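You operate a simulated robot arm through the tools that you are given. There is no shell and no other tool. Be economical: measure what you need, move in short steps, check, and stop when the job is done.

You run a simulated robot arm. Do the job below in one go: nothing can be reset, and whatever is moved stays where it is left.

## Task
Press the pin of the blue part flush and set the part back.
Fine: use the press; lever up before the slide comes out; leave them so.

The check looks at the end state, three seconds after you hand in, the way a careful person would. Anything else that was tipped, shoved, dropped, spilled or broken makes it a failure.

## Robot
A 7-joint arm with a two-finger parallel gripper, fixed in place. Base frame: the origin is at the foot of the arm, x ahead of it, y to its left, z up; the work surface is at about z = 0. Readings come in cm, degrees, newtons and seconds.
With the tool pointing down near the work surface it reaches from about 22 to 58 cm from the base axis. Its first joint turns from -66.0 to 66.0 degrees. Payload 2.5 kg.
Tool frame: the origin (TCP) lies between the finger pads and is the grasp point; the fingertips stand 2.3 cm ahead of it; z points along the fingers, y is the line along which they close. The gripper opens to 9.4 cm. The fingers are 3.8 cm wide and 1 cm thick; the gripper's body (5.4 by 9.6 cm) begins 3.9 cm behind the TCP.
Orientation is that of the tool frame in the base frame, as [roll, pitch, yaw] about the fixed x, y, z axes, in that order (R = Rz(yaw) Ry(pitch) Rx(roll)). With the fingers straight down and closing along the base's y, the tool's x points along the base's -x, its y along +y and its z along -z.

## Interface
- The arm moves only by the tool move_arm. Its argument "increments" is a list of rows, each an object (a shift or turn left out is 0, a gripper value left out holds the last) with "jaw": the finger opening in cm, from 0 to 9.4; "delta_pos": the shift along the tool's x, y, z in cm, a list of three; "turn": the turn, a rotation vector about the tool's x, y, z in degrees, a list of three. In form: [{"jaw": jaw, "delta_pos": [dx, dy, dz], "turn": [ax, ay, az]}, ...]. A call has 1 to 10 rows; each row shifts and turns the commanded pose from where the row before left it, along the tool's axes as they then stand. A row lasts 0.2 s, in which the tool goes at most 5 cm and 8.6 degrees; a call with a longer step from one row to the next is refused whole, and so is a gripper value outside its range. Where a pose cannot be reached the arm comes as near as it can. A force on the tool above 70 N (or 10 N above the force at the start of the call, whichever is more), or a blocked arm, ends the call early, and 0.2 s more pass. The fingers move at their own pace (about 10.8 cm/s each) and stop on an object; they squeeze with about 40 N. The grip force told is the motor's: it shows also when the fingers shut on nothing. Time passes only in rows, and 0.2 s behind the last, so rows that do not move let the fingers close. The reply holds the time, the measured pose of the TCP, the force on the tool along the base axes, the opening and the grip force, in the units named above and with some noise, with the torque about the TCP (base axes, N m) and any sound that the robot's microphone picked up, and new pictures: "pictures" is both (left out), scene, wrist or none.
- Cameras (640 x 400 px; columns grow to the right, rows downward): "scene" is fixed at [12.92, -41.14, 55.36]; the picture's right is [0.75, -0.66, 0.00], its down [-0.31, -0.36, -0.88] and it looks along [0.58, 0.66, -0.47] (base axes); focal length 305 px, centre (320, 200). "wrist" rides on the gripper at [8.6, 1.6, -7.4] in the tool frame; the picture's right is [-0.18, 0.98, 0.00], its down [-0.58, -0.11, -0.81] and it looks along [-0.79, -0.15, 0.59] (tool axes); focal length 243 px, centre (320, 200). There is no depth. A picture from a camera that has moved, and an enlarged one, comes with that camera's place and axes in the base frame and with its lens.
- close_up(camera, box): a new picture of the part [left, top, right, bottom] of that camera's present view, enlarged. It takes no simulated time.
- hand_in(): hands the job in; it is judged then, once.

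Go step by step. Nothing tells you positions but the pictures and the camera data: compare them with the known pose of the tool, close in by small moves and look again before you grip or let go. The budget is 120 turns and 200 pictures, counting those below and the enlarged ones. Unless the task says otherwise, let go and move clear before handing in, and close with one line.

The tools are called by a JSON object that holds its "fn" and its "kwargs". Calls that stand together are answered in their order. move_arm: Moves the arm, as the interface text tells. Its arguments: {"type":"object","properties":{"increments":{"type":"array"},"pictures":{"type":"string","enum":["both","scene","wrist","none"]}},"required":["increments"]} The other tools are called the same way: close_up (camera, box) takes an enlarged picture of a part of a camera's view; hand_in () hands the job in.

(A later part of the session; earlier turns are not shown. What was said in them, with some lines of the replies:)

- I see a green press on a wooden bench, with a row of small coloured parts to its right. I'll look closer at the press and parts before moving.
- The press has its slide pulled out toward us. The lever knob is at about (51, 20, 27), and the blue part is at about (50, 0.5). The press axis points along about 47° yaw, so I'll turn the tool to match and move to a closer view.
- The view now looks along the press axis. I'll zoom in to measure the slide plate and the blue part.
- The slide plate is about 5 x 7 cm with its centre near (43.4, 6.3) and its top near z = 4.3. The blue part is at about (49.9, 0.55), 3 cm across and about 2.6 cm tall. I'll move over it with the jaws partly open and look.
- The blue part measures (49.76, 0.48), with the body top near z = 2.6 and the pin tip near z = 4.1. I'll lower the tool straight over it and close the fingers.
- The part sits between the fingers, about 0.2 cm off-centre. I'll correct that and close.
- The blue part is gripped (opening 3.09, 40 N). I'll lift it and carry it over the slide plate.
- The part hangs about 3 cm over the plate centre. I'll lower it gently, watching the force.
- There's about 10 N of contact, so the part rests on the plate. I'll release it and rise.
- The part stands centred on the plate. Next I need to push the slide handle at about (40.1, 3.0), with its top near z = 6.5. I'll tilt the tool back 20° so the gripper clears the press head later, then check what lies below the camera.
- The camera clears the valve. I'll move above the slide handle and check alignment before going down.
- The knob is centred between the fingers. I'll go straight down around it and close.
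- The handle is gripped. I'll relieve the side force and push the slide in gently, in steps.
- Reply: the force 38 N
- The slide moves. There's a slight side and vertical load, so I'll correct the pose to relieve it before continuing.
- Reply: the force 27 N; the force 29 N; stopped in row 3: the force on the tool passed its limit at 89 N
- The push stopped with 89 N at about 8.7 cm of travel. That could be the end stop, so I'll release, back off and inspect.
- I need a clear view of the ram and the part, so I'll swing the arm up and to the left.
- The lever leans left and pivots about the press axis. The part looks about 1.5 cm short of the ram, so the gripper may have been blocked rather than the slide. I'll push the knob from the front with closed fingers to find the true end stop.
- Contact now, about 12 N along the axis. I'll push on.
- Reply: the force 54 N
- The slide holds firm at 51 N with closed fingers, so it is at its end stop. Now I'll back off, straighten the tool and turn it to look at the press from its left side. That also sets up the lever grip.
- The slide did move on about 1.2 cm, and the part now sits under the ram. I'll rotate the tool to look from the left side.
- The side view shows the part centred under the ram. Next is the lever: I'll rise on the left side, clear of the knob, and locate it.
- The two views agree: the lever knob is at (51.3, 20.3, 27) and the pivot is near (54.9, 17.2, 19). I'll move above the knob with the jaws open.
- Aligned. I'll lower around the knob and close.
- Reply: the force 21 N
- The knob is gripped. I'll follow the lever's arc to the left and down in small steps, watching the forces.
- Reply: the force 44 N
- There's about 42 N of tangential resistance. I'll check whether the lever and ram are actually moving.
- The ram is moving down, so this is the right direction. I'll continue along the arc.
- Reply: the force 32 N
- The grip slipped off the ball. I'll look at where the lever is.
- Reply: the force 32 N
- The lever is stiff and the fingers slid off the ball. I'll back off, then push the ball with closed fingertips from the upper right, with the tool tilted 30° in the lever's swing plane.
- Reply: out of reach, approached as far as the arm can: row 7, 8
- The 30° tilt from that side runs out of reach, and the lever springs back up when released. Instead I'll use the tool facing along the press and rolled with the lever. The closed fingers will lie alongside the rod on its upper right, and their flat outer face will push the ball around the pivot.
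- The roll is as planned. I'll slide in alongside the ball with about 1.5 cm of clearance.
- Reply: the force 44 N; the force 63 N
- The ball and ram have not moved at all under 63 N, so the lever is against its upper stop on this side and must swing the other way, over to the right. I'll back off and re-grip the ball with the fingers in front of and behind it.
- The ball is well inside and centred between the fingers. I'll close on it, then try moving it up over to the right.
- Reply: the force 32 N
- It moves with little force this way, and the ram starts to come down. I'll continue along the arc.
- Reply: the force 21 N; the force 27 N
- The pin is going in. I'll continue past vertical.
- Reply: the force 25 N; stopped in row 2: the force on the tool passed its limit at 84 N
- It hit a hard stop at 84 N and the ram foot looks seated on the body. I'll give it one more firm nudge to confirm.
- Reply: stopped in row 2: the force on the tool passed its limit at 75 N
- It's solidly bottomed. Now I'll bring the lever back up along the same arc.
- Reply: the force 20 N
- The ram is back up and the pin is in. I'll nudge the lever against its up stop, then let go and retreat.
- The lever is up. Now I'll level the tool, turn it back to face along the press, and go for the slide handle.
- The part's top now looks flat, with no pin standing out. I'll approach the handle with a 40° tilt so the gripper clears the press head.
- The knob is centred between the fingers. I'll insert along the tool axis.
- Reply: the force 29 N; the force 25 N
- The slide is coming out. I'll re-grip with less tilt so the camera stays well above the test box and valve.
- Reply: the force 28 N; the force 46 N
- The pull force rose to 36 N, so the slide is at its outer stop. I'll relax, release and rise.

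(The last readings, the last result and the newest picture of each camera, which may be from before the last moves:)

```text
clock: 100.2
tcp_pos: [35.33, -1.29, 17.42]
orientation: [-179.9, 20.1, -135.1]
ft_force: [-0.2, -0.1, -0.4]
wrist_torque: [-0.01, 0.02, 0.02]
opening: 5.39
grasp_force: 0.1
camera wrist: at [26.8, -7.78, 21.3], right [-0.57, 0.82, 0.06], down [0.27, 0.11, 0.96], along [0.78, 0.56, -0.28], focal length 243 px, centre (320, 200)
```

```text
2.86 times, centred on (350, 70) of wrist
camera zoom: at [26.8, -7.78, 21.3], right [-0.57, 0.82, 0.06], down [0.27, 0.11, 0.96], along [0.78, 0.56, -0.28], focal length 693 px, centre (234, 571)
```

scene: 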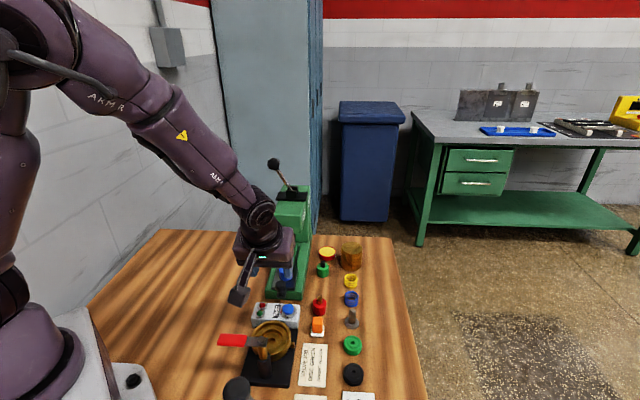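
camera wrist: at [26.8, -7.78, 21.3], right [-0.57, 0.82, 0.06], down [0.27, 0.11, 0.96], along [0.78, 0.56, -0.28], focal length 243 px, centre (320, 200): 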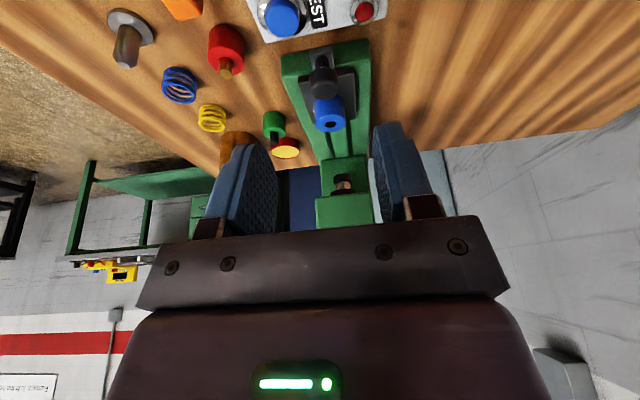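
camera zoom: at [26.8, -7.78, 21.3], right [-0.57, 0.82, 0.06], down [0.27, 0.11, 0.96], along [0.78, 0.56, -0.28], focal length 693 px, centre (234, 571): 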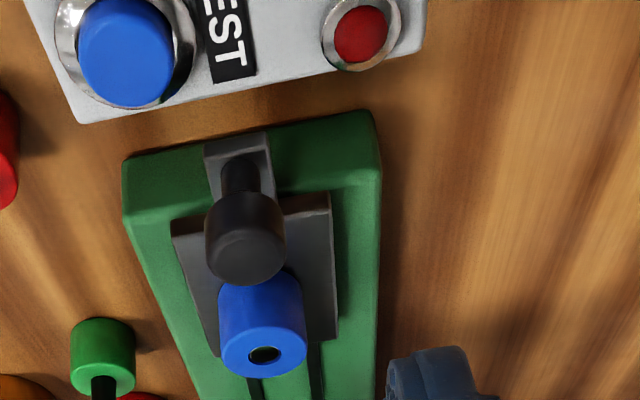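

The slide is fully out and the part is still on it. I'll straighten the tool and position above the part to measure it.

{"fn": "move_arm", "kwargs": {"increments": [{"turn": [0, 6.7, 0]}, {"turn": [0, 6.7, 0]}, {"turn": [0, 6.7, 0]}, {"delta_pos": [-3.7, -0.1, 0]}, {"delta_pos": [-3.7, -0.1, 0]}, {"delta_pos": [-3.7, -0.1, 0], "jaw": 5.2}, {}], "pictures": "none"}}

{"fn": "close_up", "kwargs": {"camera": "wrist", "box": [250, 0, 410, 140]}}

{"fn": "close_up", "kwargs": {"camera": "scene", "box": [240, 220, 340, 320]}}

```text
clock: 101.8
tcp_pos: [43.33, 6.48, 17.41]
orientation: [-179.9, -0.1, -135.2]
ft_force: [-0.4, -0.5, 0.5]
wrist_torque: [0.03, -0.02, -0.01]
opening: 5.18
grasp_force: 0.1
```

```text
2.86 times, centred on (330, 70) of wrist
camera zoom: at [36.22, 1.46, 24.74], right [-0.56, 0.83, 0.0], down [0.49, 0.33, 0.81], along [0.67, 0.45, -0.59], focal length 693 px, centre (291, 571)
```

zoom: 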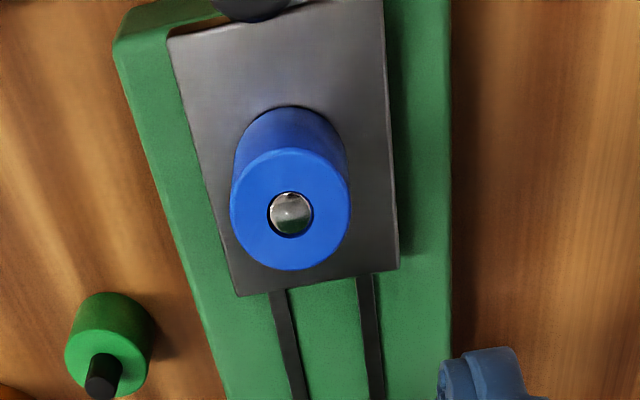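

```text
4.00 times, centred on (290, 270) of scene
camera zoom: at [12.92, -41.14, 55.36], right [0.75, -0.66, 0.0], down [-0.31, -0.36, -0.88], along [0.58, 0.66, -0.47], focal length 1220 px, centre (440, -80)
```

zoom: 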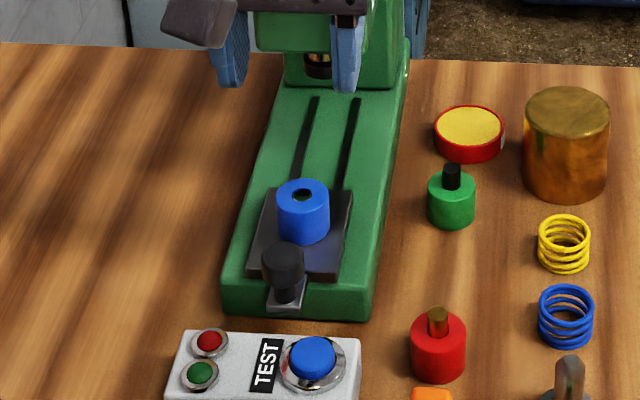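

The pin is flush. I'll descend and grip the part.

{"fn": "move_arm", "kwargs": {"increments": [{"delta_pos": [-0.05, -0.08, 3.5]}, {"delta_pos": [0, 0, 3.5]}, {"delta_pos": [0, 0, 2.5]}, {"delta_pos": [0, 0, 1.1]}, {}], "pictures": "none"}}

{"fn": "close_up", "kwargs": {"camera": "wrist", "box": [230, 80, 430, 230]}}

```text
clock: 103.0
tcp_pos: [43.41, 6.36, 6.68]
orientation: [-180.0, 0.1, -135.2]
ft_force: [0.0, -0.5, -0.5]
wrist_torque: [-0.02, 0.0, -0.02]
opening: 5.24
grasp_force: 0.0
```

```text
2.67 times, centred on (330, 155) of wrist
camera zoom: at [36.36, 1.32, 14.05], right [-0.56, 0.83, 0.0], down [0.49, 0.33, 0.81], along [0.67, 0.45, -0.59], focal length 647 px, centre (293, 320)
```

zoom: 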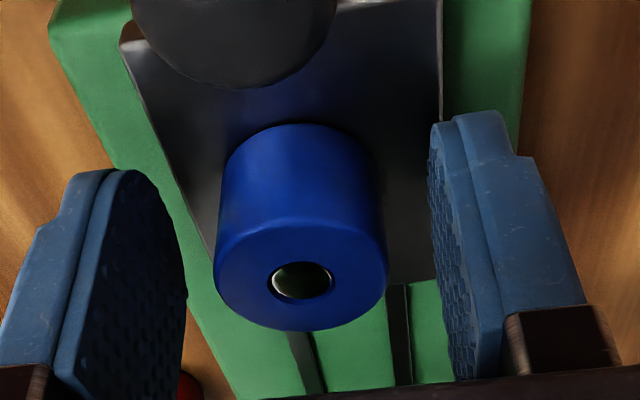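

{"fn": "move_arm", "kwargs": {"increments": [{"delta_pos": [0, -0.15, 0]}, {"jaw": 3.8}, {"jaw": 2.5}, {}, {}, {"delta_pos": [0, 0, -1.5]}, {"delta_pos": [0, 0, -2]}, {}], "pictures": "none"}}

```text
clock: 104.8
tcp_pos: [43.72, 6.36, 10.3]
orientation: [-179.9, 0.1, -135.0]
ft_force: [-0.1, -0.1, -1.1]
wrist_torque: [-0.02, 0.0, 0.03]
opening: 3.1
grasp_force: 40.4
```

{"fn": "move_arm", "kwargs": {"increments": [{"delta_pos": [-0.08, -2.1, 0]}, {"delta_pos": [-0.08, -2.1, 0]}, {"delta_pos": [-0.08, -2.1, 0]}, {"delta_pos": [-0.08, -2.2, 0]}, {}, {}]}}

{"fn": "close_up", "kwargs": {"camera": "wrist", "box": [180, 20, 440, 230]}}

{"fn": "close_up", "kwargs": {"camera": "scene", "box": [255, 240, 375, 315]}}

```text
clock: 106.2
tcp_pos: [49.96, 0.39, 10.47]
orientation: [-179.9, 0.0, -135.2]
ft_force: [0.5, 0.4, -2.2]
wrist_torque: [0.01, -0.01, 0.03]
opening: 3.08
grasp_force: 40.3
camera wrist: at [42.71, -4.72, 17.69], right [-0.56, 0.83, 0.0], down [0.49, 0.33, 0.81], along [0.67, 0.45, -0.59], focal length 243 px, centre (320, 200)
```

scene: 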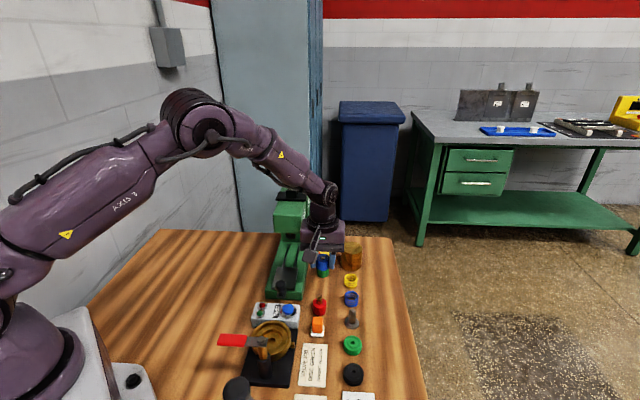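
wrist: 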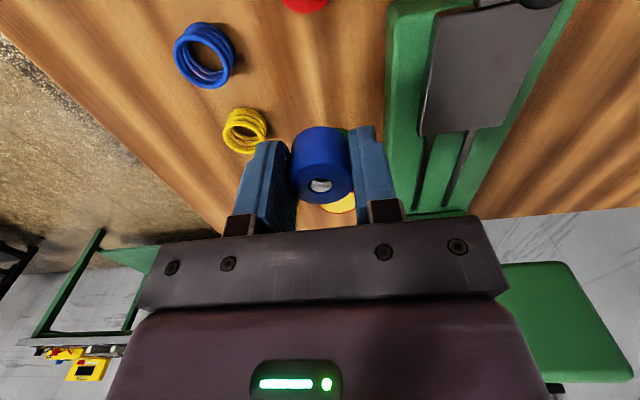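

```text
1.90 times, centred on (310, 125) of wrist
camera zoom: at [42.71, -4.72, 17.69], right [-0.56, 0.83, 0.0], down [0.49, 0.33, 0.81], along [0.67, 0.45, -0.59], focal length 462 px, centre (339, 343)
```

zoom: 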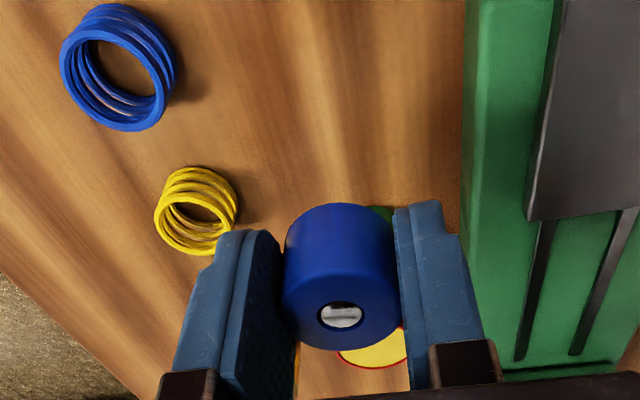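

```text
5.33 times, centred on (315, 278) of scene
camera zoom: at [12.92, -41.14, 55.36], right [0.75, -0.66, 0.0], down [-0.31, -0.36, -0.88], along [0.58, 0.66, -0.47], focal length 1626 px, centre (347, -213)
```

zoom: 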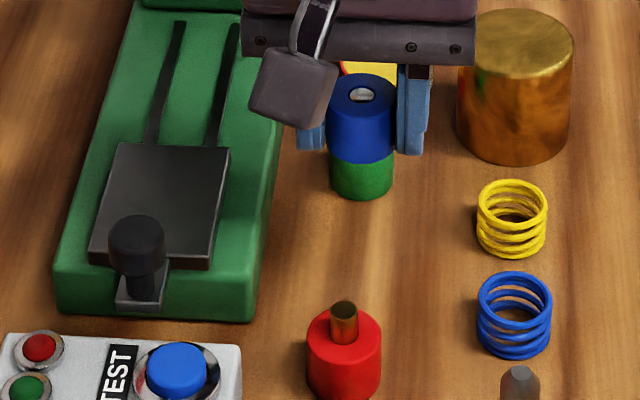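

The part is over its original spot and the slide is back as it was at the start. I'll lower the part.

{"fn": "move_arm", "kwargs": {"increments": [{"delta_pos": [0.06, 0.06, 3]}, {"delta_pos": [0, 0, 3]}, {"delta_pos": [0, 0, 1.2]}, {}], "pictures": "none"}}

{"fn": "close_up", "kwargs": {"camera": "scene", "box": [255, 240, 375, 315]}}

```text
clock: 107.2
tcp_pos: [49.76, 0.27, 3.18]
orientation: [-179.9, 0.0, -135.1]
ft_force: [-0.5, 0.2, -1.6]
wrist_torque: [0.04, 0.01, -0.01]
opening: 3.12
grasp_force: 39.7
```

```text
5.33 times, centred on (315, 278) of scene
camera zoom: at [12.92, -41.14, 55.36], right [0.75, -0.66, 0.0], down [-0.31, -0.36, -0.88], along [0.58, 0.66, -0.47], focal length 1626 px, centre (347, -213)
```

zoom: 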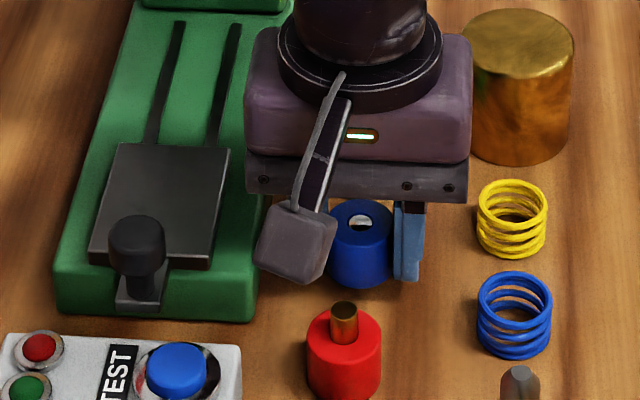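

{"fn": "move_arm", "kwargs": {"increments": [{"delta_pos": [0, 0, 0.25]}, {"delta_pos": [0, 0, 0.12]}, {}], "pictures": "none"}}

{"fn": "close_up", "kwargs": {"camera": "scene", "box": [255, 240, 375, 315]}}

```text
clock: 108.0
tcp_pos: [49.88, 0.35, 2.74]
orientation: [-179.9, 0.1, -135.1]
ft_force: [0.0, -0.2, -2.3]
wrist_torque: [-0.01, -0.03, 0.02]
opening: 3.11
grasp_force: 40.3
```

```text
5.33 times, centred on (315, 278) of scene
camera zoom: at [12.92, -41.14, 55.36], right [0.75, -0.66, 0.0], down [-0.31, -0.36, -0.88], along [0.58, 0.66, -0.47], focal length 1626 px, centre (347, -213)
```

zoom: 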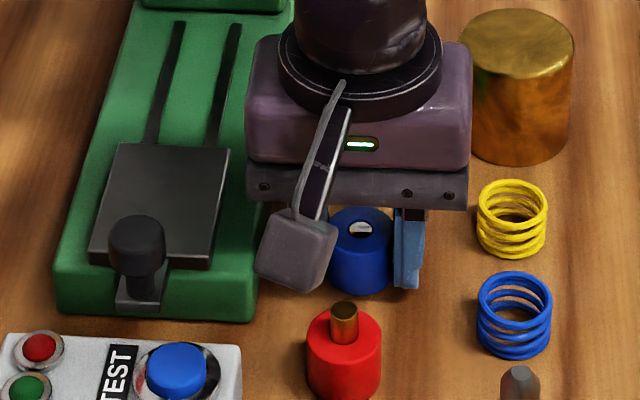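

The part is about 0.25 cm off from where it first stood in this view, so I'll shift it before touching down.

{"fn": "move_arm", "kwargs": {"increments": [{"delta_pos": [-0.15, 0.25, 0]}, {"delta_pos": [0, 0, 0.1]}, {}], "pictures": "none"}}

{"fn": "move_arm", "kwargs": {"increments": [{"delta_pos": [0, 0, 0.1]}, {}], "pictures": "none"}}

```text
clock: 108.8
tcp_pos: [49.59, 0.58, 2.55]
orientation: [-179.9, 0.0, -135.0]
ft_force: [-0.6, 0.3, -1.3]
wrist_torque: [0.0, -0.04, 0.01]
opening: 3.08
grasp_force: 39.8
```

```text
clock: 109.4
tcp_pos: [49.79, 0.72, 2.66]
orientation: [-179.8, 0.0, -135.0]
ft_force: [-3.3, -1.2, 6.3]
wrist_torque: [0.05, 0.12, 0.08]
opening: 3.09
grasp_force: 40.1
```

Light contact with the table at 6 N. I'll release and rise straight up.

{"fn": "move_arm", "kwargs": {"increments": [{"jaw": 3.8}, {"jaw": 5.2}, {}, {"delta_pos": [0, 0, -2]}, {"delta_pos": [0, 0, -4]}, {"delta_pos": [0, 0, -4]}, {"delta_pos": [3, 2, -3]}, {"delta_pos": [3, 4, 0]}, {"delta_pos": [3, 4, 0]}, {}]}}

{"fn": "close_up", "kwargs": {"camera": "scene", "box": [255, 240, 375, 315]}}

{"fn": "close_up", "kwargs": {"camera": "scene", "box": [220, 140, 400, 260]}}

```text
clock: 111.6
tcp_pos: [36.32, 1.31, 15.68]
orientation: [-179.9, 0.1, -135.3]
ft_force: [-0.7, 0.4, -0.2]
wrist_torque: [0.03, -0.01, -0.03]
opening: 5.22
grasp_force: 0.1
camera wrist: at [29.11, -3.71, 22.96], right [-0.56, 0.83, 0.0], down [0.49, 0.33, 0.81], along [0.67, 0.45, -0.59], focal length 243 px, centre (320, 200)
```

scene: 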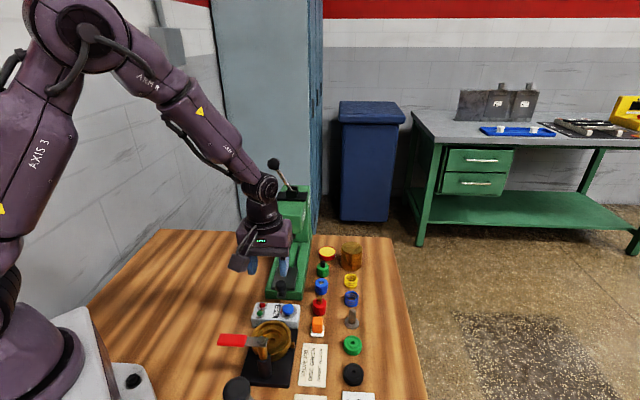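
wrist: 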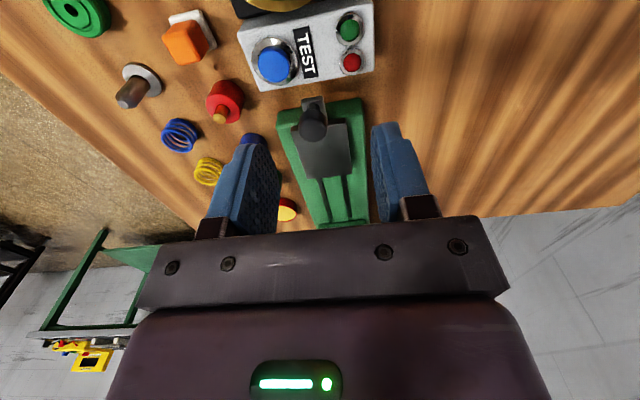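

```text
5.33 times, centred on (315, 278) of scene
camera zoom: at [12.91, -41.14, 55.36], right [0.75, -0.66, 0.0], down [-0.31, -0.36, -0.88], along [0.58, 0.66, -0.47], focal length 1626 px, centre (347, -213)
```

zoom: 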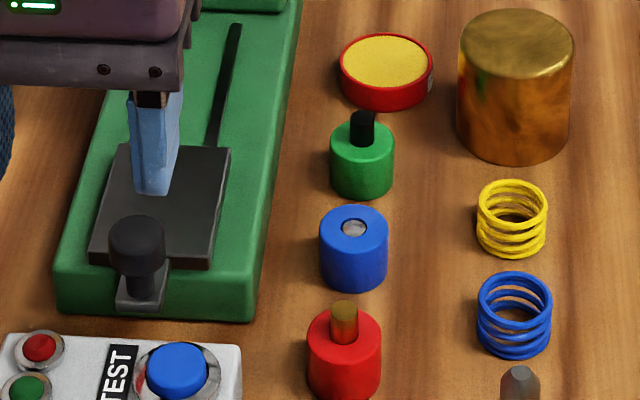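

```text
3.33 times, centred on (310, 200) of scene
camera zoom: at [12.91, -41.14, 55.36], right [0.75, -0.66, 0.0], down [-0.31, -0.36, -0.88], along [0.58, 0.66, -0.47], focal length 1016 px, centre (353, 200)
```

zoom: 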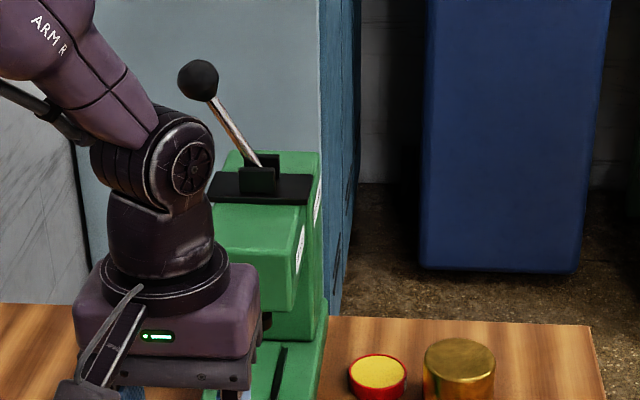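

The blue part stands back in its spot with its pin flush, the lever is up and the slide is out. I'll raise the arm clear and hand in.

{"fn": "move_arm", "kwargs": {"increments": [{"delta_pos": [0, 0, -4]}, {"delta_pos": [0, 3, -4]}, {"delta_pos": [0, 4, -2]}, {}], "pictures": "scene"}}

{"fn": "hand_in", "kwargs": {}}

```text
clock: 112.6
tcp_pos: [31.06, 6.27, 25.48]
orientation: [-180.0, 0.0, -135.2]
ft_force: [0.5, 0.4, -0.9]
wrist_torque: [0.02, 0.02, -0.01]
opening: 5.21
grasp_force: 0.1
```

scene: 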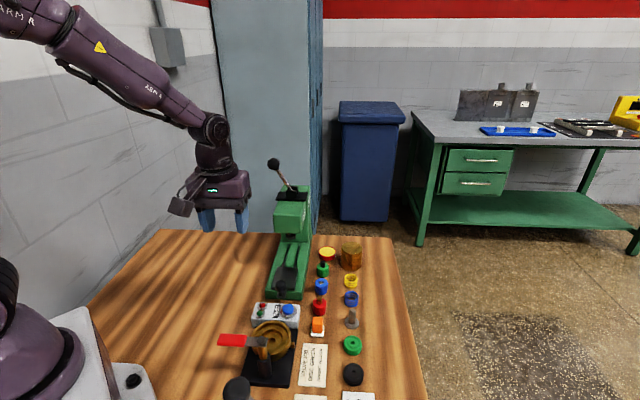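

```text
The job is handed in.
```

The blue part's pin is pressed flush and the part is back within about 2 mm of where it stood; the lever was raised before the slide came out, and I left the lever up and the slide out.
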